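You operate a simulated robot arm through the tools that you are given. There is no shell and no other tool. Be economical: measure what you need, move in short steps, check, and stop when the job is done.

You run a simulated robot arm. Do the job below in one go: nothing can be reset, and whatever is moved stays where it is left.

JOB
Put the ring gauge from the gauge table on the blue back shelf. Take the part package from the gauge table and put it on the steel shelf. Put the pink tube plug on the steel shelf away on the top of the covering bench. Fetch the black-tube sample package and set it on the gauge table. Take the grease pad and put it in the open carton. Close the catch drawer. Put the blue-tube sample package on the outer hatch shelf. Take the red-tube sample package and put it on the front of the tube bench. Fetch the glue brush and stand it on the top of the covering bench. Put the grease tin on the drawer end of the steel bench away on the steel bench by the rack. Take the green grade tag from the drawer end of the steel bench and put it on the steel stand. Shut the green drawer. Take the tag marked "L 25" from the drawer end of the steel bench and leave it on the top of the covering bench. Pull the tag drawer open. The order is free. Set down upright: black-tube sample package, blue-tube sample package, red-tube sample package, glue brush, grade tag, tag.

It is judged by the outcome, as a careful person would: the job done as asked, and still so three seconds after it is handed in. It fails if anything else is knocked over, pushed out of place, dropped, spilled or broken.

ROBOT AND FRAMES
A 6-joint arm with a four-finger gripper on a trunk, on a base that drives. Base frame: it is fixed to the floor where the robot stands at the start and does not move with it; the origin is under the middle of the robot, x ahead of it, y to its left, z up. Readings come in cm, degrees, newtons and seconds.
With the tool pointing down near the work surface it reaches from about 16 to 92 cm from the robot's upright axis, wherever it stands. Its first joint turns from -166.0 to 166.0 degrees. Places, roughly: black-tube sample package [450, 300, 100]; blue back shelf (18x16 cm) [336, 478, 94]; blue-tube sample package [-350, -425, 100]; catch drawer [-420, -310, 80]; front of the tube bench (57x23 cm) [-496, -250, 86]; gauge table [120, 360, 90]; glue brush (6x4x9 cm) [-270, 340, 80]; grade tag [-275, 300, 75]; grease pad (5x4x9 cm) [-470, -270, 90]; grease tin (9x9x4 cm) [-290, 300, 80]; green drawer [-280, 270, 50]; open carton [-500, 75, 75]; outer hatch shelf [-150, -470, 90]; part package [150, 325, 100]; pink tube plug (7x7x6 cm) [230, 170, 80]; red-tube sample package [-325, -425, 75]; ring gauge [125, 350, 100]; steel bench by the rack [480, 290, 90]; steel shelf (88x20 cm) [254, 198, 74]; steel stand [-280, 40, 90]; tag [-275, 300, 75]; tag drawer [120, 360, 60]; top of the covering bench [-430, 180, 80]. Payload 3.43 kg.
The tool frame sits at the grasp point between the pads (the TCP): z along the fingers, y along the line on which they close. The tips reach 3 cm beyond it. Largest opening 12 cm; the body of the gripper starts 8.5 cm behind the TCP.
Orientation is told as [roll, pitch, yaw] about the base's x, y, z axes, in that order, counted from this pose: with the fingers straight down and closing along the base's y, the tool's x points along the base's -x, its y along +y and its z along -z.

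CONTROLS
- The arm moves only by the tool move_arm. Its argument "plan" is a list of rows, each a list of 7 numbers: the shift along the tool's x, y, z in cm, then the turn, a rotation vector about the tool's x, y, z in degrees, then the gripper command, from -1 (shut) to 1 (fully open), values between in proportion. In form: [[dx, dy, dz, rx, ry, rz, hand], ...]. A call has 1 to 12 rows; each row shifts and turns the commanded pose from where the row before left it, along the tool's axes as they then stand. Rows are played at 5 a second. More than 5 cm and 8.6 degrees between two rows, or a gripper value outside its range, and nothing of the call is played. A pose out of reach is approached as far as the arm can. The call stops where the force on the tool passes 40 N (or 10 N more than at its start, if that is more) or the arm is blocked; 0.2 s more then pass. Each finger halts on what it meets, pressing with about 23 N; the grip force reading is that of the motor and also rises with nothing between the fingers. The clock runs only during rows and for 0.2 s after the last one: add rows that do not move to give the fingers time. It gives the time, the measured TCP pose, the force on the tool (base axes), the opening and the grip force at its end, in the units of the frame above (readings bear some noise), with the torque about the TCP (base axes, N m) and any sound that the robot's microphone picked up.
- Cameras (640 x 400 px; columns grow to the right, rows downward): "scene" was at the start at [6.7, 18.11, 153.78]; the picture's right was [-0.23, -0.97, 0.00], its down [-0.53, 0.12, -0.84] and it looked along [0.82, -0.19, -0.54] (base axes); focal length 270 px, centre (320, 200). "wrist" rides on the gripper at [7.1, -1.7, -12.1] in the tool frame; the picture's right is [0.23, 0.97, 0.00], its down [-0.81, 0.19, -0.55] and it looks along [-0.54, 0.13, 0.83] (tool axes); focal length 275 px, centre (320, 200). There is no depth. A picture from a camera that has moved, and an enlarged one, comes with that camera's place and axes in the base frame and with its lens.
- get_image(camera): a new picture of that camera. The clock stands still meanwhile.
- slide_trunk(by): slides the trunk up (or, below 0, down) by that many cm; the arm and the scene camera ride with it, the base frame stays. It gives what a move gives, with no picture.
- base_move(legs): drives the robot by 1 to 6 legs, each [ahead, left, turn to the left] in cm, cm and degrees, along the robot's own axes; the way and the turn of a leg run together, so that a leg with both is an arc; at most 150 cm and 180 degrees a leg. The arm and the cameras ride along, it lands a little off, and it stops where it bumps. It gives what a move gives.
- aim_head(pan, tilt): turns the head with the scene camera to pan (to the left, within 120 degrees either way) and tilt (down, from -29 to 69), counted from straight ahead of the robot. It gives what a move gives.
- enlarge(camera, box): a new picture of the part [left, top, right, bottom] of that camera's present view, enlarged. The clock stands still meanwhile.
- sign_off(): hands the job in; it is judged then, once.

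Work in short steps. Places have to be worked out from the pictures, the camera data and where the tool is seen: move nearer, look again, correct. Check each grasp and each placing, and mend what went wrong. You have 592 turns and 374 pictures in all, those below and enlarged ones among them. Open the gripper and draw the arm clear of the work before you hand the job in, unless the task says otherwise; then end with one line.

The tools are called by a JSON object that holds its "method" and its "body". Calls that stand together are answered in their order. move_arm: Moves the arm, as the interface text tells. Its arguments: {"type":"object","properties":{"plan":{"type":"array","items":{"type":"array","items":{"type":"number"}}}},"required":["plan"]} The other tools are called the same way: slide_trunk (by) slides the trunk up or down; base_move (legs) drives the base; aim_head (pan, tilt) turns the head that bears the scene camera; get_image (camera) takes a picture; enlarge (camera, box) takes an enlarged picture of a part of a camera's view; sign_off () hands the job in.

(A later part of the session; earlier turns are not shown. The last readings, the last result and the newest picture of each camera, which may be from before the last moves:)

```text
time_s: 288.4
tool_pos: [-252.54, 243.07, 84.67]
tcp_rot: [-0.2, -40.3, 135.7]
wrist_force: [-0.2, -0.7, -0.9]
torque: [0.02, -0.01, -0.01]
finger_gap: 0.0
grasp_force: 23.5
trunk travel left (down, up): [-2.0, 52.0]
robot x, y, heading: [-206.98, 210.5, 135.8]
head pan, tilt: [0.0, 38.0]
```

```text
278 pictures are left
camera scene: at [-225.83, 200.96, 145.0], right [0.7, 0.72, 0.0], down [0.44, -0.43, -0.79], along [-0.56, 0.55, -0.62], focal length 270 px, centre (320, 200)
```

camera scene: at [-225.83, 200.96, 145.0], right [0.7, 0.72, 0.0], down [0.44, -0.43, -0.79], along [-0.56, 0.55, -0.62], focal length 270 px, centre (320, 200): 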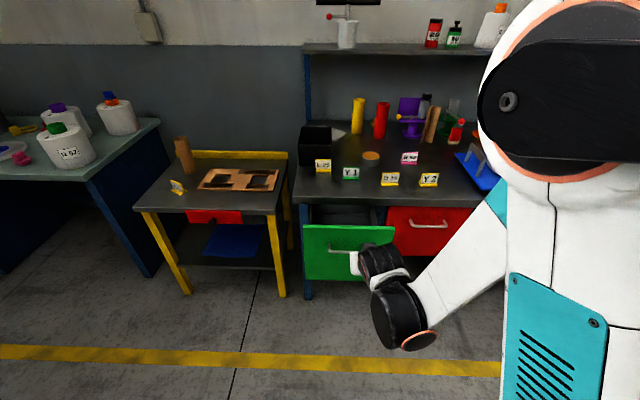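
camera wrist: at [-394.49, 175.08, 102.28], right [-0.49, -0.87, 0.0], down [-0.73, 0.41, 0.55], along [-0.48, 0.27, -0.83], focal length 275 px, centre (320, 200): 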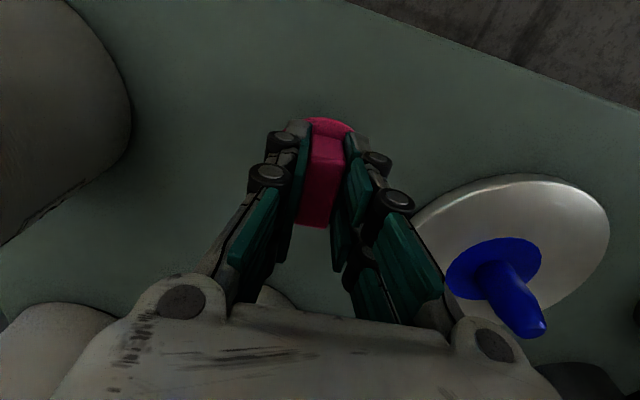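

Now lower to push the upper part of the drawer face (tip z≈63), still in front of it.

{"method": "move_arm", "body": {"plan": [[2.5, 0, 3, 0, 0, 0, -1], [2.5, 0, 3, 0, 0, 0, -1], [2.5, 0, 3, 0, 0, 0, -1], [2.5, 0, 3, 0, 0, 0, -1], [2.5, 0, 3, 0, 0, 0, -1]]}}

{"method": "get_image", "body": {"camera": "wrist"}}

{"method": "get_image", "body": {"camera": "scene"}}

```text
time_s: 289.6
tool_pos: [-259.97, 247.77, 78.39]
tcp_rot: [-0.2, -40.0, 135.8]
wrist_force: [0.3, 0.8, 0.3]
torque: [0.01, 0.0, 0.01]
finger_gap: 0.0
grasp_force: 22.5
out of reach, approached as far as the arm can: row 1, 2, 3, 4, 5
trunk travel left (down, up): [-2.0, 52.0]
robot x, y, heading: [-206.94, 210.48, 136.0]
head pan, tilt: [0.0, 38.0]
```

```text
277 pictures are left
camera wrist: at [-249.31, 239.82, 82.98], right [-0.55, -0.82, -0.15], down [-0.33, 0.05, 0.94], along [-0.77, 0.57, -0.29], focal length 275 px, centre (320, 200)
```

wrist: 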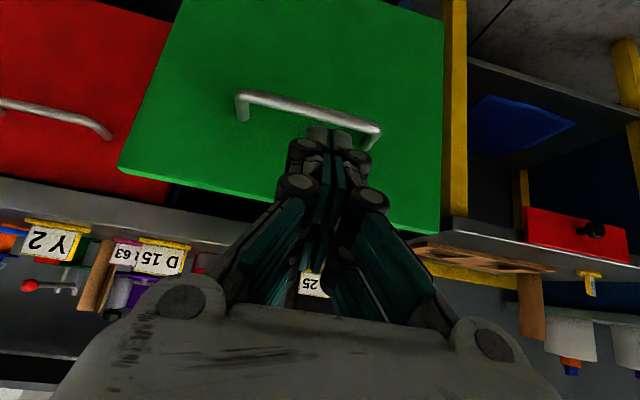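

```text
276 pictures are left
camera scene: at [-225.83, 200.95, 144.99], right [0.7, 0.72, 0.0], down [0.44, -0.43, -0.79], along [-0.56, 0.55, -0.62], focal length 270 px, centre (320, 200)
```

scene: 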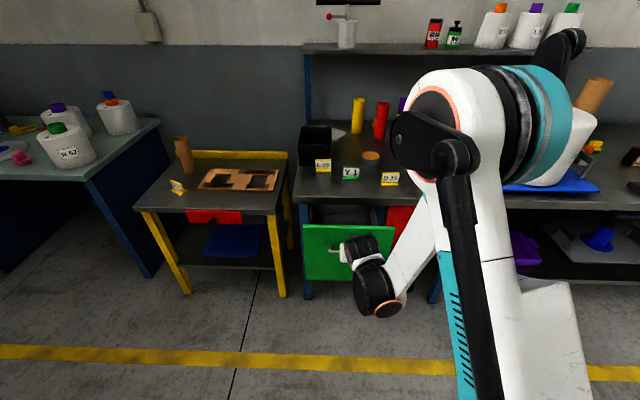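

Too folded again; I back the base 15 cm so the arm is more extended, then descend.

{"method": "base_move", "body": {"legs": [[-16, 0, 0]]}}

{"method": "move_arm", "body": {"plan": [[-3, 0, 2.6, 0, 0, 0, -1], [-3, 0, 2.6, 0, 0, 0, -1], [-3, 0, 2.6, 0, 0, 0, -1], [-2, 0, 1.7, 0, 0, 0, -1], [2.4, 0, 2.9, 0, 0, 0, -1], [2.4, 0, 2.9, 0, 0, 0, -1], [2.4, 0, 2.9, 0, 0, 0, -1]]}}

{"method": "get_image", "body": {"camera": "wrist"}}

```text
time_s: 291.0
tool_pos: [-248.76, 236.62, 78.34]
tcp_rot: [-0.2, -39.9, 136.1]
wrist_force: [0.4, -0.5, -0.2]
torque: [0.04, 0.0, 0.0]
finger_gap: 0.0
grasp_force: 22.7
trunk travel left (down, up): [-2.0, 52.0]
robot x, y, heading: [-195.96, 199.31, 136.0]
head pan, tilt: [0.0, 38.0]
```

```text
time_s: 292.6
tool_pos: [-259.28, 246.64, 67.33]
tcp_rot: [-0.2, -40.1, 136.1]
wrist_force: [-0.3, 0.6, -1.1]
torque: [0.01, 0.01, -0.01]
finger_gap: 0.02
grasp_force: 23.0
trunk travel left (down, up): [-2.0, 52.0]
robot x, y, heading: [-195.82, 199.55, 136.0]
head pan, tilt: [0.0, 38.0]
```

```text
275 pictures are left
camera wrist: at [-248.59, 238.67, 71.8], right [-0.55, -0.82, -0.15], down [-0.33, 0.04, 0.94], along [-0.77, 0.57, -0.29], focal length 275 px, centre (320, 200)
```

wrist: 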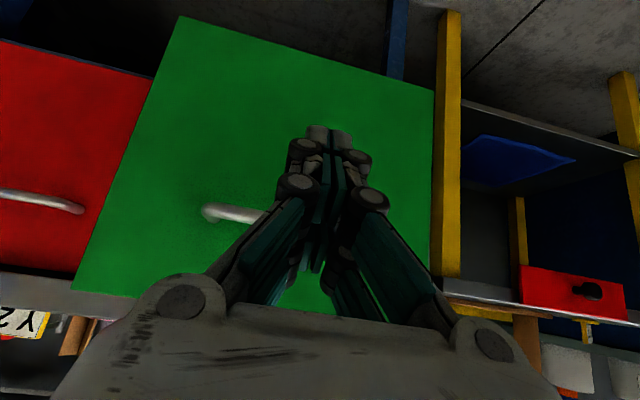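

The handle is at about tip height, so I lower 9 cm more to push below it, then push forward in steps.

{"method": "move_arm", "body": {"plan": [[1.3, 0, 3.5, 0, 0, 0, -1], [1.3, 0, 3.5, 0, 0, 0, -1], [1, 0, 2.5, 0, 0, 0, -1]]}}

{"method": "get_image", "body": {"camera": "wrist"}}

{"method": "get_image", "body": {"camera": "scene"}}

```text
time_s: 293.4
tool_pos: [-261.61, 249.3, 57.55]
tcp_rot: [-0.2, -40.0, 136.2]
wrist_force: [-0.1, 0.6, -0.2]
torque: [-0.04, 0.03, -0.01]
finger_gap: 0.0
grasp_force: 22.9
trunk travel left (down, up): [-2.0, 52.0]
robot x, y, heading: [-195.64, 199.46, 135.9]
head pan, tilt: [0.0, 38.0]
```

```text
274 pictures are left
camera wrist: at [-250.94, 241.3, 62.1], right [-0.55, -0.82, -0.15], down [-0.33, 0.04, 0.94], along [-0.77, 0.57, -0.29], focal length 275 px, centre (320, 200)
```

wrist: 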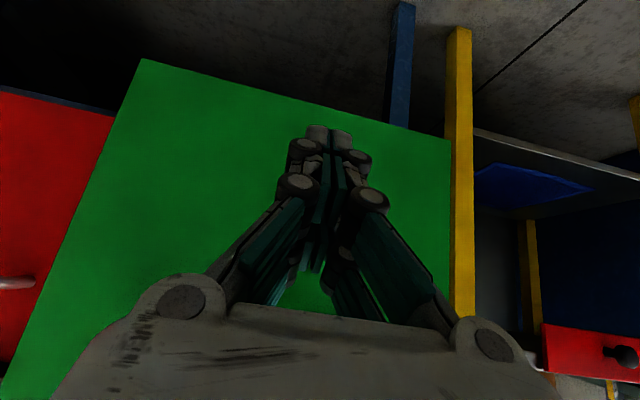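

```text
273 pictures are left
camera scene: at [-214.53, 189.94, 144.99], right [0.7, 0.72, 0.0], down [0.44, -0.43, -0.79], along [-0.57, 0.55, -0.62], focal length 270 px, centre (320, 200)
```

scene: 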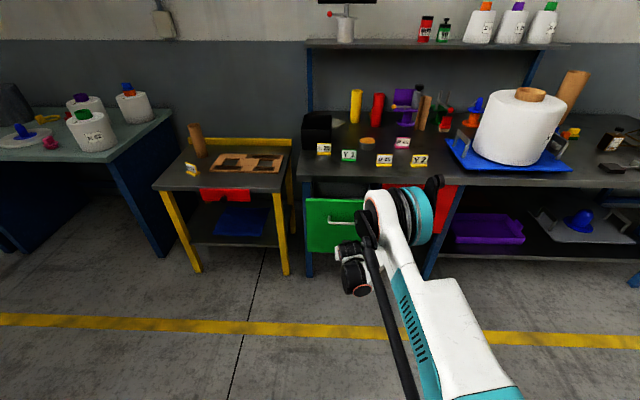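

Tip is below the handle, facing the drawer. Push forward in steps; force will tell when it's shut.

{"method": "move_arm", "body": {"plan": [[-1.9, 0, 1.6, 0, 0, 0, -1], [-1.9, 0, 1.6, 0, 0, 0, -1], [-1.9, 0, 1.6, 0, 0, 0, -1], [-1.9, 0, 1.6, 0, 0, 0, -1], [-1.9, 0, 1.6, 0, 0, 0, -1], [-1.5, 0, 1.3, 0, 0, 0, -1]]}}

{"method": "get_image", "body": {"camera": "scene"}}

```text
time_s: 294.8
tool_pos: [-270.18, 258.13, 59.93]
tcp_rot: [-0.2, -40.0, 136.1]
wrist_force: [2.4, -2.2, -1.8]
torque: [-0.05, -0.04, -0.03]
finger_gap: 0.0
grasp_force: 23.1
out of reach, approached as far as the arm can: row 4, 5, 6
trunk travel left (down, up): [-2.0, 52.0]
robot x, y, heading: [-195.64, 199.45, 136.1]
head pan, tilt: [0.0, 38.0]
```

```text
272 pictures are left
camera scene: at [-214.53, 189.94, 144.99], right [0.7, 0.72, 0.0], down [0.44, -0.43, -0.79], along [-0.57, 0.55, -0.62], focal length 270 px, centre (320, 200)
```

scene: 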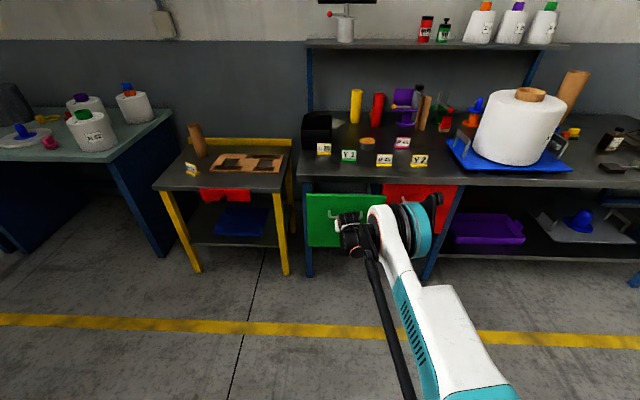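

The arm is at its reach; I continue pushing by driving the base forward.

{"method": "base_move", "body": {"legs": [[6, 0, 0]]}}

{"method": "get_image", "body": {"camera": "scene"}}

```text
time_s: 295.8
tool_pos: [-274.56, 261.96, 59.99]
tcp_rot: [-0.1, -40.1, 136.2]
wrist_force: [-0.3, -0.3, 0.0]
torque: [0.02, -0.01, -0.02]
finger_gap: 0.0
grasp_force: 23.0
trunk travel left (down, up): [-2.0, 52.0]
robot x, y, heading: [-200.4, 203.99, 136.4]
head pan, tilt: [0.0, 38.0]
```

```text
271 pictures are left
camera scene: at [-218.82, 194.05, 144.99], right [0.69, 0.72, 0.0], down [0.44, -0.43, -0.79], along [-0.57, 0.55, -0.62], focal length 270 px, centre (320, 200)
```

scene: 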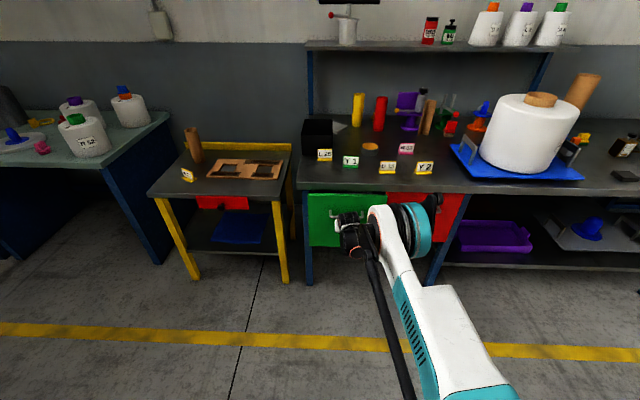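

Check closely how far the drawer is from flush.

{"method": "enlarge", "body": {"camera": "scene", "box": [290, 160, 480, 270]}}

{"method": "base_move", "body": {"legs": [[3, 0, 0]]}}

{"method": "enlarge", "body": {"camera": "scene", "box": [290, 160, 480, 270]}}

```text
3.37 times, centred on (385, 215) of scene
camera zoom: at [-218.82, 194.05, 144.99], right [0.69, 0.72, 0.0], down [0.44, -0.43, -0.79], along [-0.57, 0.55, -0.62], focal length 911 px, centre (101, 150)
```

zoom: 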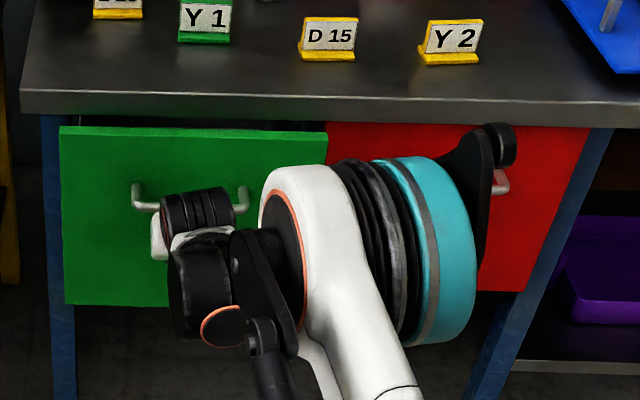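

```text
time_s: 296.6
tool_pos: [-276.73, 264.05, 59.98]
tcp_rot: [-0.2, -39.9, 136.2]
wrist_force: [-0.4, -0.3, -0.3]
torque: [0.05, -0.02, 0.02]
finger_gap: 0.0
grasp_force: 23.1
trunk travel left (down, up): [-2.0, 52.0]
robot x, y, heading: [-202.1, 205.8, 136.1]
head pan, tilt: [0.0, 38.0]
```

```text
3.37 times, centred on (385, 215) of scene
camera zoom: at [-220.95, 196.1, 144.99], right [0.69, 0.72, 0.0], down [0.44, -0.43, -0.79], along [-0.57, 0.55, -0.62], focal length 911 px, centre (101, 150)
```

zoom: 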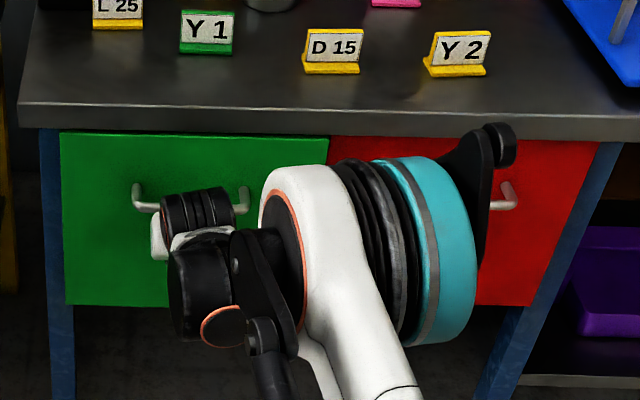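

Nearly flush. One more push until force rises.

{"method": "base_move", "body": {"legs": [[3, 0, 0]]}}

{"method": "enlarge", "body": {"camera": "scene", "box": [290, 160, 480, 270]}}

```text
time_s: 297.6
tool_pos: [-278.55, 265.89, 59.7]
tcp_rot: [-0.2, -39.7, 136.1]
wrist_force: [-0.4, -0.1, -0.2]
torque: [-0.02, 0.02, 0.01]
finger_gap: 0.0
grasp_force: 23.6
trunk travel left (down, up): [-2.0, 52.0]
robot x, y, heading: [-204.05, 207.63, 136.2]
head pan, tilt: [0.0, 38.0]
stopped in leg 1: the force on the tool passed its limit at 70 N (the readings are from after the stop); the commanded pose is now the measured one
```

```text
3.37 times, centred on (385, 215) of scene
camera zoom: at [-222.92, 197.99, 144.99], right [0.69, 0.72, 0.0], down [0.44, -0.43, -0.79], along [-0.57, 0.55, -0.62], focal length 911 px, centre (101, 150)
```

zoom: 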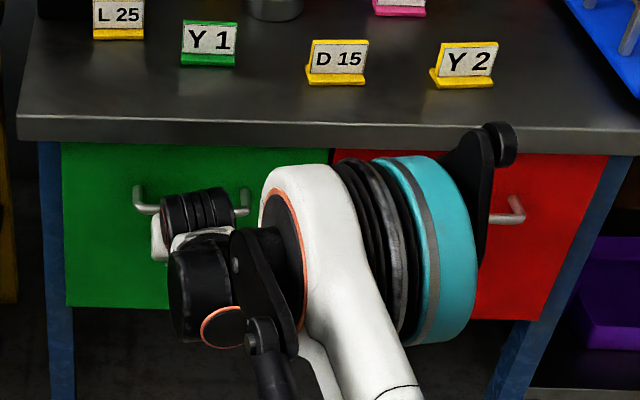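

70 N: the green drawer is shut. Back off, raise the trunk and straighten the tool.

{"method": "base_move", "body": {"legs": [[-20, 0, 0]]}}

{"method": "slide_trunk", "body": {"by": 28}}

{"method": "move_arm", "body": {"plan": [[0, 0, 0, 0.2, 8, 0, 0.5], [0, 0, 0, 0, 8, 0, 0.5], [0, 0, 0, 0, 8, 0, 1], [0, 0, 0, 0, 8, 0, 1], [0, 0, 0, 0, 7.9, 0, 1], [0, 0, -5, 0, 0, 0, 1], [0, 0, -5, 0, 0, 0, 1], [0, 0, -5, 0, 0, 0, 1], [0, 0, -5, 0, 0, 0, 1]]}}

{"method": "enlarge", "body": {"camera": "scene", "box": [280, 120, 500, 280]}}

```text
time_s: 299.2
tool_pos: [-264.31, 252.03, 59.85]
tcp_rot: [-0.2, -39.7, 136.2]
wrist_force: [-1.3, 0.4, 0.1]
torque: [-0.02, 0.01, 0.0]
finger_gap: 0.0
grasp_force: 23.1
trunk travel left (down, up): [-2.0, 52.0]
robot x, y, heading: [-189.82, 193.91, 136.1]
head pan, tilt: [0.0, 38.0]
```

```text
time_s: 302.0
tool_pos: [-264.17, 252.1, 87.8]
tcp_rot: [-0.2, -39.8, 136.2]
wrist_force: [-0.1, 0.1, -0.1]
torque: [0.0, -0.01, 0.01]
finger_gap: 0.0
grasp_force: 23.3
trunk travel left (down, up): [-30.0, 24.0]
robot x, y, heading: [-189.84, 193.68, 136.1]
head pan, tilt: [0.0, 38.0]
```

```text
time_s: 304.0
tool_pos: [-259.08, 247.57, 112.44]
tcp_rot: [-0.3, 0.1, 136.0]
wrist_force: [0.0, 0.1, 0.7]
torque: [0.04, -0.01, 0.03]
finger_gap: 12.0
grasp_force: 0.2
out of reach, approached as far as the arm can: row 1, 2, 3, 4, 5
trunk travel left (down, up): [-30.0, 24.0]
robot x, y, heading: [-189.7, 193.74, 136.2]
head pan, tilt: [0.0, 38.0]
```

```text
2.50 times, centred on (390, 200) of scene
camera zoom: at [-208.53, 184.15, 173.0], right [0.69, 0.72, 0.0], down [0.44, -0.43, -0.79], along [-0.57, 0.55, -0.62], focal length 676 px, centre (145, 200)
```

zoom: 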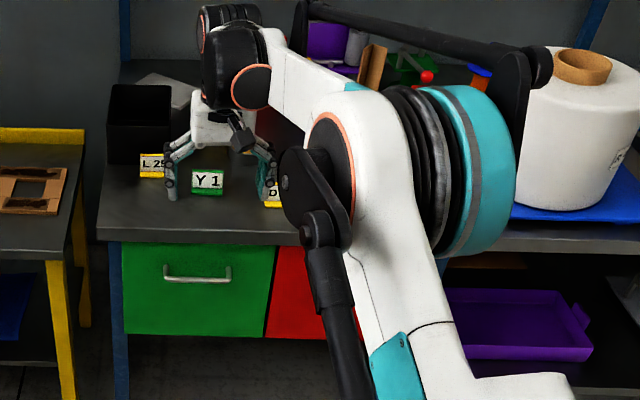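

Drawer is flush. Now retract the tool and approach for the "L 25" tag.

{"method": "move_arm", "body": {"plan": [[5, 0, 0, -0.3, 0, 0, 1], [5, 0, 0, 0, 0, 0, 1], [5, 0, 0, 0, 0, 0, 1], [5, 0, 0, 0, 0, 0, 1], [5, 0, 0, 0, 0, 0, 1], [0, 0, -5, 0, 0, 0, 1]]}}

{"method": "base_move", "body": {"legs": [[55, 10, 0]]}}

{"method": "get_image", "body": {"camera": "scene"}}

{"method": "get_image", "body": {"camera": "wrist"}}

```text
time_s: 305.4
tool_pos: [-240.81, 230.45, 117.43]
tcp_rot: [-0.1, 0.1, 135.9]
wrist_force: [0.8, -1.4, 0.9]
torque: [-0.01, 0.03, 0.0]
finger_gap: 11.98
grasp_force: 0.0
trunk travel left (down, up): [-30.0, 24.0]
robot x, y, heading: [-189.87, 194.13, 136.2]
head pan, tilt: [0.0, 38.0]
```

```text
time_s: 308.5
tool_pos: [-286.78, 260.14, 117.47]
tcp_rot: [0.0, 0.2, 136.1]
wrist_force: [0.1, 0.8, 0.4]
torque: [0.0, -0.03, -0.01]
finger_gap: 11.98
grasp_force: 0.1
trunk travel left (down, up): [-30.0, 24.0]
robot x, y, heading: [-235.62, 223.76, 136.2]
head pan, tilt: [0.0, 38.0]
```

```text
266 pictures are left
camera scene: at [-254.27, 213.95, 172.98], right [0.69, 0.72, 0.0], down [0.45, -0.43, -0.79], along [-0.57, 0.54, -0.62], focal length 270 px, centre (320, 200)
```

scene: 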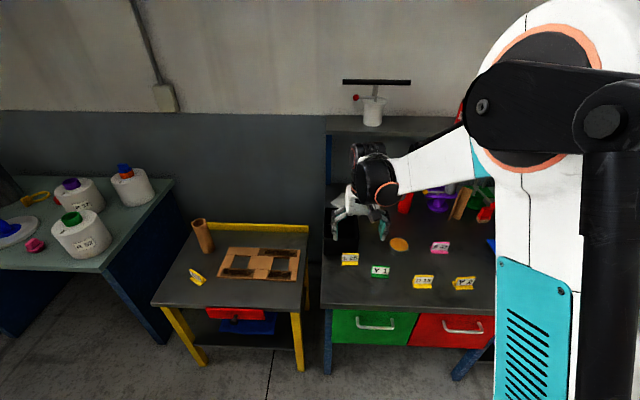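

```text
265 pictures are left
camera wrist: at [-280.41, 256.49, 129.42], right [-0.51, -0.86, 0.0], down [-0.72, 0.43, 0.55], along [-0.47, 0.28, -0.84], focal length 275 px, centre (320, 200)
```

wrist: 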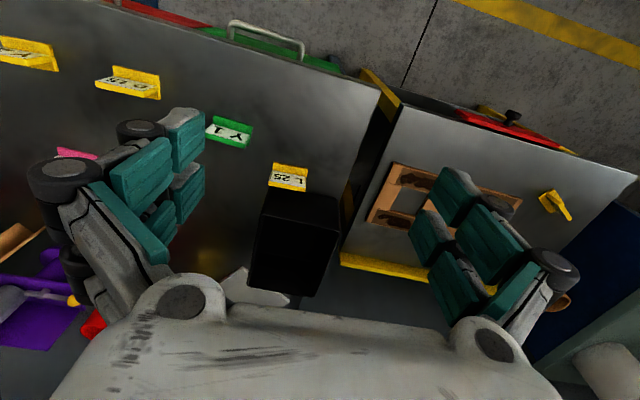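

"L 25" triangulates to about (-302, 278, 75). I move above it at z≈98 and look.

{"method": "move_arm", "body": {"plan": [[-4.6, -0.4, 0, 0, 0, 0, 1], [-4.6, -0.4, 0, 0, 0, 0, 1], [-4.6, -0.4, 0, 0, 0, 0, 1], [-4.6, -0.4, 0, 0, 0, 0, 1], [-4.4, -0.4, 0, 0, 0, 0, 1], [0, 0, 5, 0, 0, 0, 0.7], [0, 0, 5, 0, 0, 0, 0.7], [0, 0, 5, 0, 0, 0, 0.7], [0, 0, 4, 0, 0, 0, 0.7]]}}

{"method": "get_image", "body": {"camera": "wrist"}}

{"method": "enlarge", "body": {"camera": "scene", "box": [310, 180, 490, 310]}}

```text
time_s: 310.5
tool_pos: [-301.83, 277.63, 98.37]
tcp_rot: [0.0, 0.1, 136.1]
wrist_force: [0.1, 0.2, 0.4]
torque: [0.03, 0.0, 0.0]
finger_gap: 10.17
grasp_force: 0.0
trunk travel left (down, up): [-30.0, 24.0]
robot x, y, heading: [-235.43, 223.73, 136.2]
head pan, tilt: [0.0, 38.0]
```

```text
264 pictures are left
camera wrist: at [-295.46, 273.82, 110.3], right [-0.51, -0.86, 0.0], down [-0.72, 0.43, 0.55], along [-0.47, 0.28, -0.84], focal length 275 px, centre (320, 200)
```

wrist: 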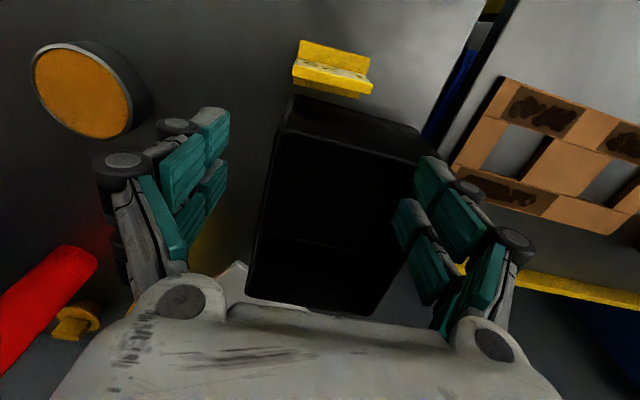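

```text
3.08 times, centred on (400, 245) of scene
camera zoom: at [-254.26, 213.95, 172.98], right [0.69, 0.72, 0.0], down [0.45, -0.43, -0.79], along [-0.57, 0.54, -0.62], focal length 832 px, centre (74, 62)
```

zoom: 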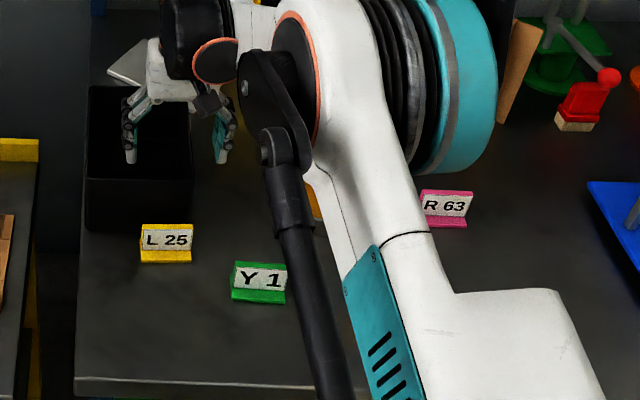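

Tag centre is (-299.7, 274.9, 81.5), ~7.5 cm wide, box ~1.7 cm behind. I shift forward-biased and descend to grip it by its sides.

{"method": "move_arm", "body": {"plan": [[4, 0.4, 0, 0, 0, 0, 0.7], [0, 0, 4, 0, 0, 0, 0.7], [0, 0, 4, 0, 0, 0, 0.7], [0, 0, 3, 0, 0, 0, 0.7]]}}

{"method": "get_image", "body": {"camera": "wrist"}}

```text
time_s: 311.5
tool_pos: [-299.13, 274.41, 87.57]
tcp_rot: [0.0, 0.2, 136.2]
wrist_force: [0.0, -0.3, -0.5]
torque: [0.0, 0.01, 0.01]
finger_gap: 10.18
grasp_force: 0.0
trunk travel left (down, up): [-30.0, 24.0]
robot x, y, heading: [-235.14, 223.91, 136.3]
head pan, tilt: [0.0, 38.0]
```

```text
262 pictures are left
camera wrist: at [-292.63, 270.7, 99.59], right [-0.51, -0.86, 0.0], down [-0.72, 0.43, 0.55], along [-0.47, 0.28, -0.84], focal length 275 px, centre (320, 200)
```

wrist: 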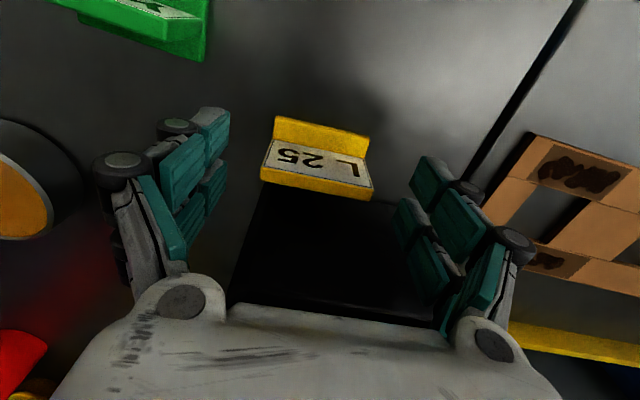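

Aligned. Descend to TCP 83 and close.

{"method": "move_arm", "body": {"plan": [[0, 0, 3, 0, 0, 0, 0.7], [0, 0, 1.4, 0, 0, 0, 0.7], [0, 0, 0, 0, 0, 0, 0], [0, 0, 0, 0, 0, 0, -1], [0, 0, 0, 0, 0, 0, -1], [0, 0, 0, 0, 0, 0, -1]]}}

{"method": "get_image", "body": {"camera": "wrist"}}

```text
time_s: 312.9
tool_pos: [-298.4, 273.99, 83.65]
tcp_rot: [0.1, 0.2, 136.1]
wrist_force: [-0.3, 0.1, 0.1]
torque: [-0.01, 0.01, 0.0]
finger_gap: 6.88
grasp_force: 23.2
out of reach, approached as far as the arm can: row 2
trunk travel left (down, up): [-30.0, 24.0]
robot x, y, heading: [-235.49, 223.99, 136.3]
head pan, tilt: [0.0, 38.0]
```

```text
261 pictures are left
camera wrist: at [-292.15, 270.36, 95.64], right [-0.51, -0.86, 0.0], down [-0.72, 0.43, 0.55], along [-0.47, 0.28, -0.83], focal length 275 px, centre (320, 200)
```

wrist: 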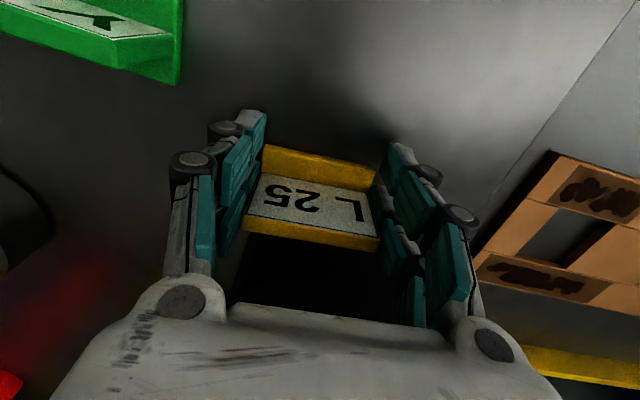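

Tag gripped (6.9 cm). Lift straight up.

{"method": "move_arm", "body": {"plan": [[0, 0, -2, 0, 0, 0, -1], [0, 0, -4, 0, 0, 0, -1], [0, 0, -4, 0, 0, 0, -1], [0, 0, -5, 0, 0, 0, -1], [0, 0, -5, 0, 0, 0, -1]]}}

{"method": "get_image", "body": {"camera": "wrist"}}

{"method": "enlarge", "body": {"camera": "scene", "box": [310, 150, 490, 280]}}

```text
time_s: 314.1
tool_pos: [-298.21, 274.07, 103.52]
tcp_rot: [0.0, 0.2, 136.2]
wrist_force: [-0.6, -0.8, 1.2]
torque: [-0.06, 0.01, 0.0]
finger_gap: 6.87
grasp_force: 22.5
trunk travel left (down, up): [-30.0, 24.0]
robot x, y, heading: [-235.44, 223.67, 136.2]
head pan, tilt: [0.0, 38.0]
```

```text
260 pictures are left
camera wrist: at [-291.91, 270.43, 115.64], right [-0.51, -0.86, 0.0], down [-0.72, 0.43, 0.55], along [-0.47, 0.28, -0.83], focal length 275 px, centre (320, 200)
```

wrist: 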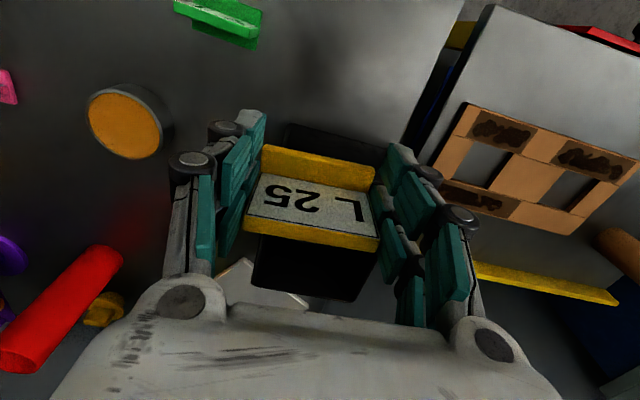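

```text
3.08 times, centred on (400, 215) of scene
camera zoom: at [-254.12, 213.85, 173.0], right [0.69, 0.72, 0.0], down [0.44, -0.43, -0.79], along [-0.57, 0.54, -0.62], focal length 832 px, centre (74, 154)
```

zoom: 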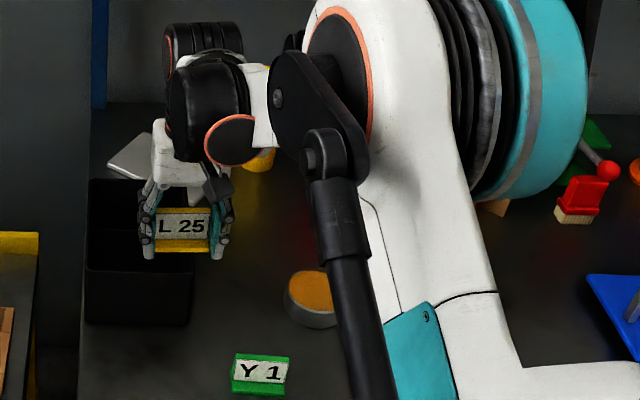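

Held level. The red brush with bristles near (-272, 344) is the glue brush. I take the tag to the covering bench now.

{"method": "move_arm", "body": {"plan": [[4.5, -1, -1, 0, 0, 0, -1], [4.5, -1, -1, 0, 0, 0, -1], [4.5, -1, -1, 0, 0, 0, -1], [4.5, -1, -1, 0, 0, 0, -1]]}}

{"method": "base_move", "body": {"legs": [[-6, 0, 0], [5, 81, 0], [5, 82, 0], [16, 0, 0]]}}

{"method": "get_image", "body": {"camera": "scene"}}

{"method": "get_image", "body": {"camera": "wrist"}}

```text
time_s: 315.1
tool_pos: [-282.51, 264.35, 107.84]
tcp_rot: [0.0, 0.1, 136.0]
wrist_force: [1.0, -0.4, -0.9]
torque: [0.02, 0.01, -0.03]
finger_gap: 6.88
grasp_force: 23.2
trunk travel left (down, up): [-30.0, 24.0]
robot x, y, heading: [-235.57, 223.79, 136.0]
head pan, tilt: [0.0, 38.0]
```

```text
time_s: 325.0
tool_pos: [-411.17, 161.46, 107.7]
tcp_rot: [-0.1, 0.2, 136.3]
wrist_force: [-0.3, 0.4, -0.5]
torque: [-0.03, -0.01, -0.03]
finger_gap: 6.9
grasp_force: 23.1
trunk travel left (down, up): [-30.0, 24.0]
robot x, y, heading: [-363.2, 120.77, 136.4]
head pan, tilt: [0.0, 38.0]
```

```text
258 pictures are left
camera scene: at [-382.36, 111.13, 172.98], right [0.69, 0.73, 0.0], down [0.45, -0.42, -0.79], along [-0.57, 0.54, -0.62], focal length 270 px, centre (320, 200)
```

scene: 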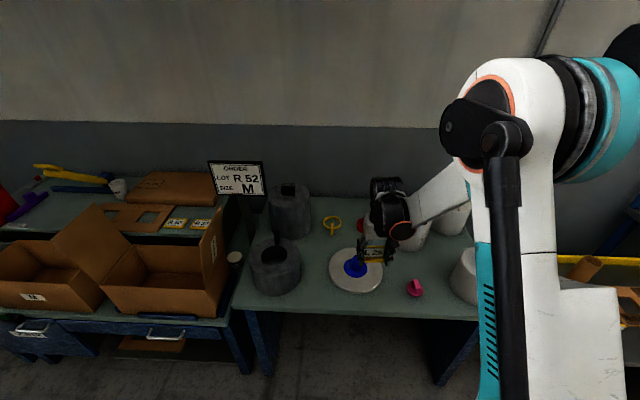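

```text
257 pictures are left
camera wrist: at [-404.82, 157.71, 119.72], right [-0.5, -0.86, 0.0], down [-0.72, 0.42, 0.55], along [-0.47, 0.28, -0.84], focal length 275 px, centre (320, 200)
```

wrist: 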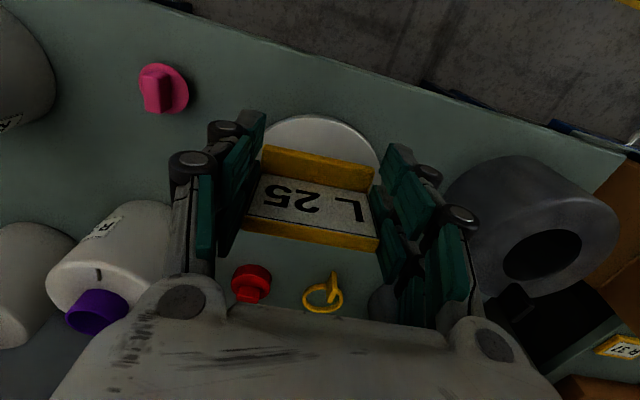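

I choose the free area behind the plug, around (-408.5, 186). Move base 8 ahead and position above.

{"method": "base_move", "body": {"legs": [[8, 0, 0]]}}

{"method": "move_arm", "body": {"plan": [[-1.4, -4, 0, 0, 0, 0, -1], [-1.4, -4, 0, 0, 0, 0, -1], [-1.4, -4, 0, 0, 0, 0, -1], [-1.4, -4, 0, 0, 0, 0, -1], [-1.4, -3.6, 0, 0, 0, 0, -1], [0, 0, 5, 0, 0, 0, -1], [0, 0, 5, 0, 0, 0, -1]]}}

{"method": "get_image", "body": {"camera": "wrist"}}

{"method": "get_image", "body": {"camera": "scene"}}

```text
time_s: 326.1
tool_pos: [-417.04, 166.77, 107.69]
tcp_rot: [0.0, 0.3, 136.6]
wrist_force: [-1.3, 0.4, -1.5]
torque: [-0.03, -0.06, -0.01]
finger_gap: 6.89
grasp_force: 23.5
trunk travel left (down, up): [-30.0, 24.0]
robot x, y, heading: [-369.36, 126.34, 136.8]
head pan, tilt: [0.0, 38.0]
```

```text
time_s: 327.7
tool_pos: [-408.46, 185.75, 97.49]
tcp_rot: [0.0, 0.2, 136.4]
wrist_force: [-0.4, 0.4, -0.3]
torque: [-0.03, -0.02, 0.02]
finger_gap: 6.89
grasp_force: 23.3
trunk travel left (down, up): [-30.0, 24.0]
robot x, y, heading: [-369.13, 126.09, 136.6]
head pan, tilt: [0.0, 38.0]
```

```text
256 pictures are left
camera wrist: at [-402.22, 182.1, 109.48], right [-0.5, -0.86, 0.0], down [-0.72, 0.42, 0.55], along [-0.48, 0.28, -0.84], focal length 275 px, centre (320, 200)
```

wrist: 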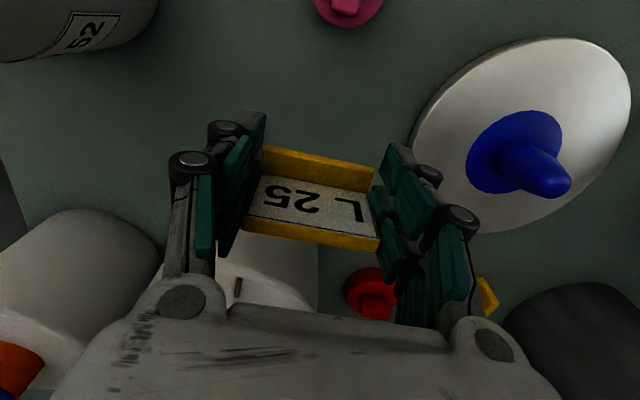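

```text
255 pictures are left
camera scene: at [-388.11, 116.56, 172.98], right [0.69, 0.73, 0.0], down [0.45, -0.42, -0.79], along [-0.57, 0.54, -0.62], focal length 270 px, centre (320, 200)
```

scene: 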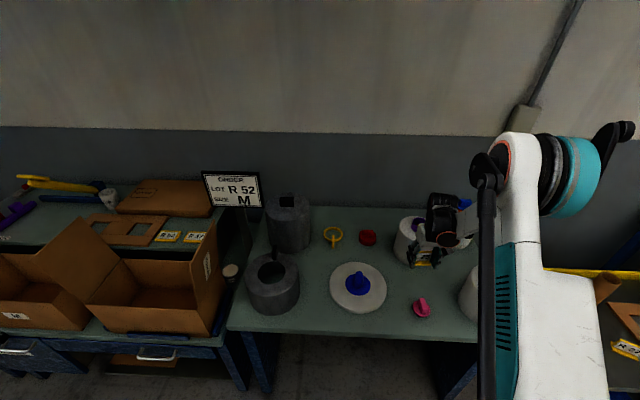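

Spot is clear. Descend to about 86 and then in small steps.

{"method": "move_arm", "body": {"plan": [[0.7, 0, 4, 0, 0, 0, -1], [0, 0, 4, 0, 0, 0, -1], [0, 0, 2, 0, 0, 0, -1], [0, 0, 1, 0, 0, 0, -1], [0, 0, 0.5, 0, 0, 0, -1]]}}

{"method": "move_arm", "body": {"plan": [[0, 0, 0.3, 0, 0, 0, -1], [0, 0, 0.3, 0, 0, 0, -1], [0, 0, 0.3, 0, 0, 0, -1]]}}

```text
time_s: 328.9
tool_pos: [-408.17, 185.35, 86.21]
tcp_rot: [0.0, 0.1, 136.6]
wrist_force: [0.7, -0.1, -0.3]
torque: [-0.01, -0.01, -0.02]
finger_gap: 6.89
grasp_force: 22.7
trunk travel left (down, up): [-30.0, 24.0]
robot x, y, heading: [-369.4, 126.45, 136.9]
head pan, tilt: [0.0, 38.0]
```

```text
time_s: 329.7
tool_pos: [-408.02, 185.31, 85.54]
tcp_rot: [-0.1, 0.3, 136.5]
wrist_force: [-0.7, 0.2, -0.9]
torque: [-0.01, 0.0, 0.0]
finger_gap: 6.87
grasp_force: 22.8
trunk travel left (down, up): [-30.0, 24.0]
robot x, y, heading: [-369.39, 125.94, 136.9]
head pan, tilt: [0.0, 38.0]
```

{"method": "move_arm", "body": {"plan": [[0, 0, 0.25, 0, 0, 0, -1], [0, 0, 0.25, 0, 0, 0, -1], [0, 0, 0.25, 0, 0, 0, -1]]}}

{"method": "move_arm", "body": {"plan": [[0, 0, 0.2, 0, 0, 0, -1], [0, 0, 0.2, 0, 0, 0, -1]]}}

```text
time_s: 330.5
tool_pos: [-407.98, 185.25, 84.67]
tcp_rot: [0.0, 0.2, 136.5]
wrist_force: [-0.2, 0.1, 0.0]
torque: [0.01, -0.03, 0.03]
finger_gap: 6.91
grasp_force: 23.1
trunk travel left (down, up): [-30.0, 24.0]
robot x, y, heading: [-369.26, 126.48, 137.1]
head pan, tilt: [0.0, 38.0]
```

```text
time_s: 331.1
tool_pos: [-407.9, 185.27, 84.11]
tcp_rot: [0.0, 0.2, 136.6]
wrist_force: [-0.3, 0.7, -0.3]
torque: [0.01, -0.01, -0.03]
finger_gap: 6.87
grasp_force: 23.1
trunk travel left (down, up): [-30.0, 24.0]
robot x, y, heading: [-369.54, 126.4, 136.6]
head pan, tilt: [0.0, 38.0]
```

Not yet touching; a look helps judge the remaining height.

{"method": "move_arm", "body": {"plan": [[0, 0, 0.2, 0, 0, 0, -1], [0, 0, 0.2, 0, 0, 0, -1]]}}

{"method": "enlarge", "body": {"camera": "scene", "box": [360, 210, 480, 310]}}

```text
time_s: 331.7
tool_pos: [-408.1, 185.17, 83.88]
tcp_rot: [0.0, 0.3, 136.5]
wrist_force: [-1.0, 0.9, -0.9]
torque: [-0.05, -0.03, -0.03]
finger_gap: 6.87
grasp_force: 22.9
trunk travel left (down, up): [-30.0, 24.0]
robot x, y, heading: [-369.48, 126.07, 136.9]
head pan, tilt: [0.0, 38.0]
```

```text
4.00 times, centred on (420, 260) of scene
camera zoom: at [-388.03, 116.49, 172.99], right [0.69, 0.73, 0.0], down [0.45, -0.42, -0.79], along [-0.57, 0.54, -0.62], focal length 1081 px, centre (-80, -40)
```

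zoom: 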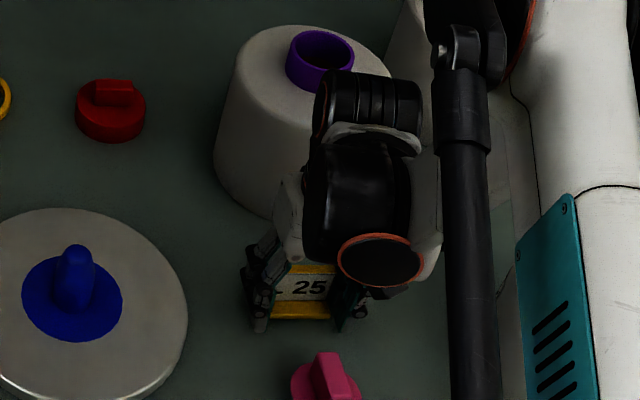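

{"method": "move_arm", "body": {"plan": [[0, 0, 0.2, 0, 0, 0, -1], [0, 0, 0.2, 0, 0, 0, -1], [0, 0, 0.2, 0, 0, 0, -1]]}}

```text
time_s: 332.5
tool_pos: [-408.02, 185.21, 83.27]
tcp_rot: [-0.2, 0.0, 136.4]
wrist_force: [-0.3, 6.8, 19.2]
torque: [0.42, 0.18, -0.05]
finger_gap: 6.88
grasp_force: 23.0
trunk travel left (down, up): [-30.0, 24.0]
robot x, y, heading: [-369.31, 126.21, 136.8]
head pan, tilt: [0.0, 38.0]
```

Contact. Release and rise.

{"method": "move_arm", "body": {"plan": [[0, 0, -0.15, 0, 0, 0, -1], [0, 0, 0, 0, 0, 0, 0.4], [0, 0, 0, 0, 0, 0, 0.6], [0, 0, 0, 0, 0, 0, 0.6], [0, 0, -3, 0, 0, 0, 0.6], [0, 0, -4, 0, 0, 0, 0.6], [0, 0, -5, 0, 0, 0, 0.6], [0, 0, -5, 0, 0, 0, 0.6], [0, 0, -5, 0, 0, 0, 0.6], [4, 2, -2, 0, 0, 0, 1], [4, 2, -2, 0, 0, 0, 1], [4, 2, -2, 0, 0, 0, 1]]}}

{"method": "enlarge", "body": {"camera": "scene", "box": [300, 190, 500, 340]}}

```text
time_s: 335.1
tool_pos: [-403.57, 172.42, 111.78]
tcp_rot: [0.0, 0.0, 136.5]
wrist_force: [0.8, -0.1, 0.7]
torque: [0.01, 0.03, 0.03]
finger_gap: 12.0
grasp_force: 0.2
trunk travel left (down, up): [-30.0, 24.0]
robot x, y, heading: [-369.45, 126.38, 137.0]
head pan, tilt: [0.0, 38.0]
```

```text
2.67 times, centred on (400, 265) of scene
camera zoom: at [-387.94, 116.32, 173.0], right [0.69, 0.73, 0.0], down [0.45, -0.42, -0.79], along [-0.57, 0.54, -0.61], focal length 721 px, centre (107, 27)
```

zoom: 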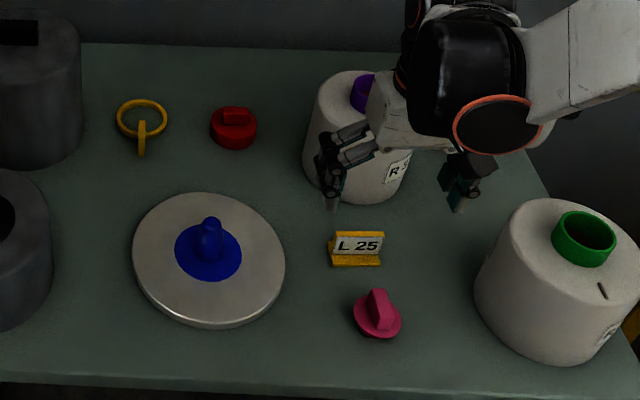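

"L 25" stands upright. Next the glue brush: drive back along the benches to stand in front of it.

{"method": "base_move", "body": {"legs": [[-18, 0, 0], [0, -110, 0], [0, -109, 0]]}}

{"method": "get_image", "body": {"camera": "scene"}}

{"method": "get_image", "body": {"camera": "wrist"}}

```text
time_s: 347.2
tool_pos: [-231.95, 320.7, 111.63]
tcp_rot: [0.0, 0.2, 133.4]
wrist_force: [-0.2, -0.3, -0.5]
torque: [0.0, 0.02, 0.01]
finger_gap: 12.01
grasp_force: 0.2
trunk travel left (down, up): [-30.0, 24.0]
robot x, y, heading: [-200.31, 272.7, 133.7]
head pan, tilt: [0.0, 38.0]
```

```text
252 pictures are left
camera scene: at [-219.31, 263.84, 173.0], right [0.72, 0.69, 0.0], down [0.42, -0.45, -0.79], along [-0.54, 0.57, -0.62], focal length 270 px, centre (320, 200)
```

scene: 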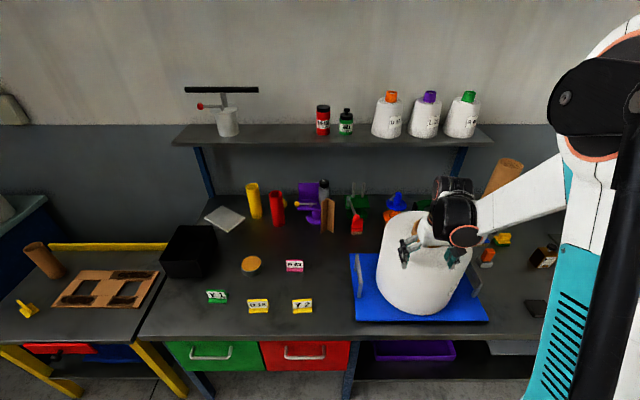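

```text
251 pictures are left
camera wrist: at [-225.78, 316.75, 123.65], right [-0.55, -0.84, 0.0], down [-0.7, 0.46, 0.55], along [-0.46, 0.3, -0.83], focal length 275 px, centre (320, 200)
```

wrist: 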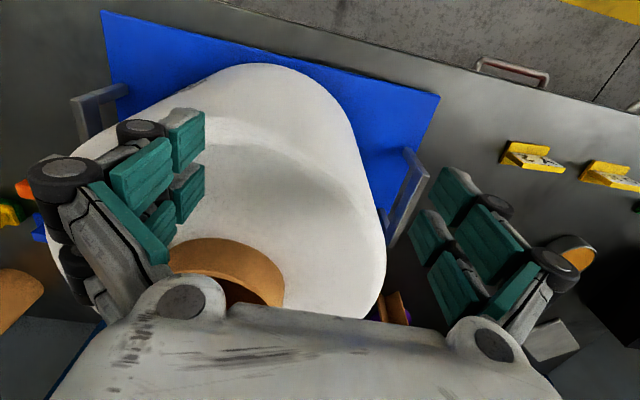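

The gripper is close above the big package; I raise it first, then zoom on the brush.

{"method": "move_arm", "body": {"plan": [[0, 0, -5, 0, 0, 0, 0], [0, 0, -5, 0, 0, 0, 0]]}}

{"method": "enlarge", "body": {"camera": "scene", "box": [290, 165, 450, 285]}}

```text
time_s: 347.8
tool_pos: [-231.7, 320.68, 121.63]
tcp_rot: [0.0, 0.1, 133.3]
wrist_force: [0.5, -0.6, -0.9]
torque: [-0.01, 0.05, 0.04]
finger_gap: 6.01
grasp_force: 0.1
trunk travel left (down, up): [-30.0, 24.0]
robot x, y, heading: [-199.98, 272.76, 133.5]
head pan, tilt: [0.0, 38.0]
```

```text
3.33 times, centred on (370, 225) of scene
camera zoom: at [-219.27, 263.73, 173.0], right [0.72, 0.69, 0.0], down [0.42, -0.45, -0.79], along [-0.54, 0.57, -0.62], focal length 901 px, centre (153, 117)
```

zoom: 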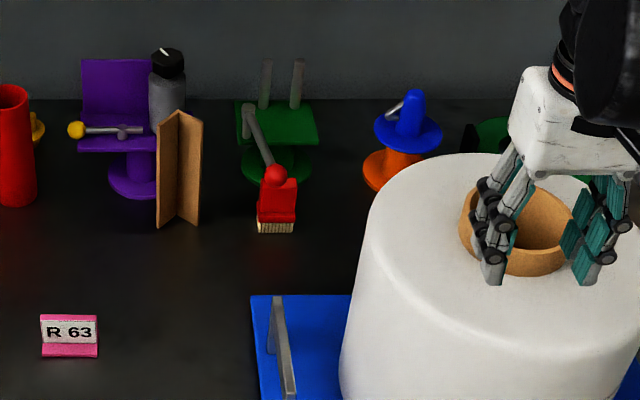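

I check my own footprint clearance to the bench before going closer.

{"method": "aim_head", "body": {"pan": 0, "tilt": 69}}

{"method": "get_image", "body": {"camera": "scene"}}

```text
time_s: 348.7
tool_pos: [-231.81, 320.59, 121.56]
tcp_rot: [0.0, 0.3, 133.4]
wrist_force: [-0.5, -0.3, -0.3]
torque: [-0.05, 0.0, 0.0]
finger_gap: 5.99
grasp_force: 0.2
trunk travel left (down, up): [-30.0, 24.0]
robot x, y, heading: [-199.97, 272.41, 133.4]
head pan, tilt: [0.0, 68.8]
```

```text
249 pictures are left
camera scene: at [-217.24, 261.62, 169.08], right [0.72, 0.69, 0.0], down [0.64, -0.67, -0.36], along [-0.25, 0.26, -0.93], focal length 270 px, centre (320, 200)
```

scene: 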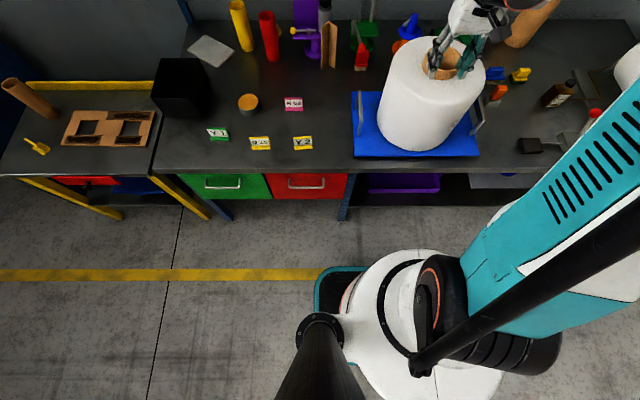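

The base only extends ~26 cm ahead of the axis, so I can go closer. Move ahead 12, left 12.

{"method": "base_move", "body": {"legs": [[12, 12, 0]]}}

{"method": "aim_head", "body": {"pan": -15, "tilt": 45}}

{"method": "get_image", "body": {"camera": "scene"}}

{"method": "get_image", "body": {"camera": "wrist"}}

```text
time_s: 350.2
tool_pos: [-248.57, 321.02, 121.5]
tcp_rot: [-0.1, 0.2, 133.2]
wrist_force: [-0.2, 0.1, 0.1]
torque: [0.06, -0.06, 0.0]
finger_gap: 6.01
grasp_force: 0.1
trunk travel left (down, up): [-30.0, 24.0]
robot x, y, heading: [-217.07, 272.86, 133.5]
head pan, tilt: [0.0, 68.8]
```

```text
time_s: 351.1
tool_pos: [-248.5, 321.02, 121.53]
tcp_rot: [0.0, 0.3, 133.3]
wrist_force: [0.2, -0.1, 0.0]
torque: [0.01, 0.02, 0.03]
finger_gap: 6.01
grasp_force: 0.1
trunk travel left (down, up): [-30.0, 24.0]
robot x, y, heading: [-216.96, 273.03, 133.3]
head pan, tilt: [-15.0, 45.0]
```

```text
248 pictures are left
camera scene: at [-234.05, 265.17, 171.96], right [0.88, 0.48, 0.0], down [0.34, -0.62, -0.71], along [-0.34, 0.62, -0.71], focal length 270 px, centre (320, 200)
```

scene: 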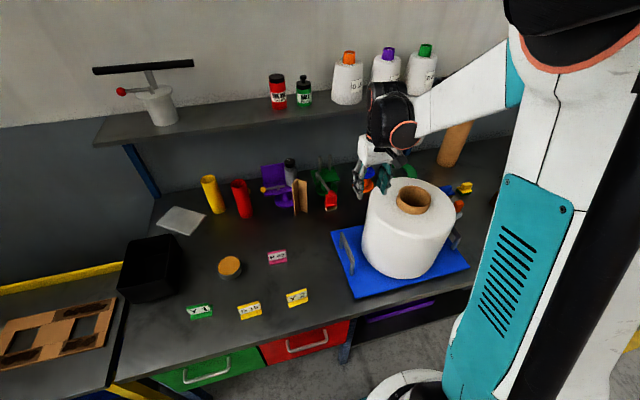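

```text
247 pictures are left
camera wrist: at [-242.28, 317.1, 133.63], right [-0.55, -0.83, 0.0], down [-0.7, 0.46, 0.55], along [-0.46, 0.3, -0.83], focal length 275 px, centre (320, 200)
```

wrist: 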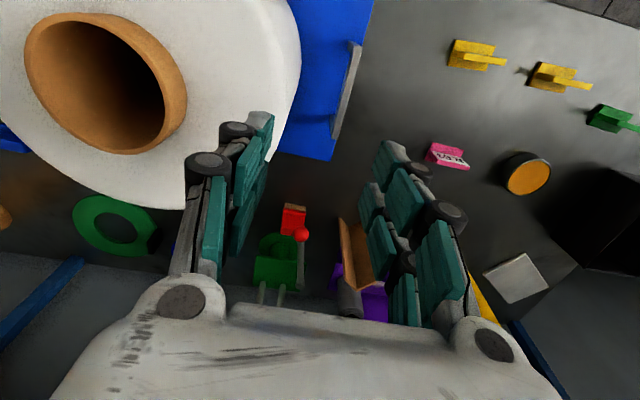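

Wall shelf edge is at V≈450, z≈120 (16 cm behind the brush) – OK. I move toward the brush and look from nearer.

{"method": "move_arm", "body": {"plan": [[-4.7, 0.2, 1, 0, 0, 0, 0.2], [-4.7, 0.2, 2, 0, 0, 0, 0.2], [-4.7, 0.2, 2, 0, 0, 0, 0.2], [-4.7, 0.2, 2, 0, 0, 0, 0.2], [-4.5, 0.2, 2, 0, 0, 0, 0.2], [0, 0, 4, 0, 0, 0, 0.2]]}}

{"method": "get_image", "body": {"camera": "wrist"}}

{"method": "enlarge", "body": {"camera": "scene", "box": [260, 90, 440, 230]}}

```text
refused: row 2 steps farther than a row can; nothing moved
```

```text
246 pictures are left
camera wrist: at [-242.28, 317.1, 133.63], right [-0.55, -0.83, 0.0], down [-0.7, 0.46, 0.55], along [-0.46, 0.3, -0.83], focal length 275 px, centre (320, 200)
```

wrist: 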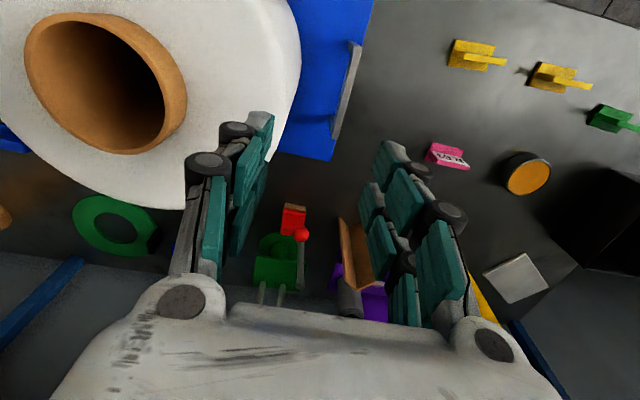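

```text
2.86 times, centred on (350, 160) of scene
camera zoom: at [-234.05, 265.17, 171.96], right [0.88, 0.48, 0.0], down [0.34, -0.62, -0.71], along [-0.34, 0.62, -0.71], focal length 772 px, centre (234, 314)
```

zoom: 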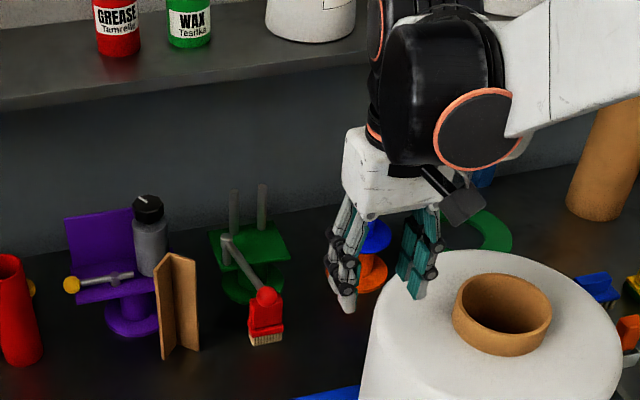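

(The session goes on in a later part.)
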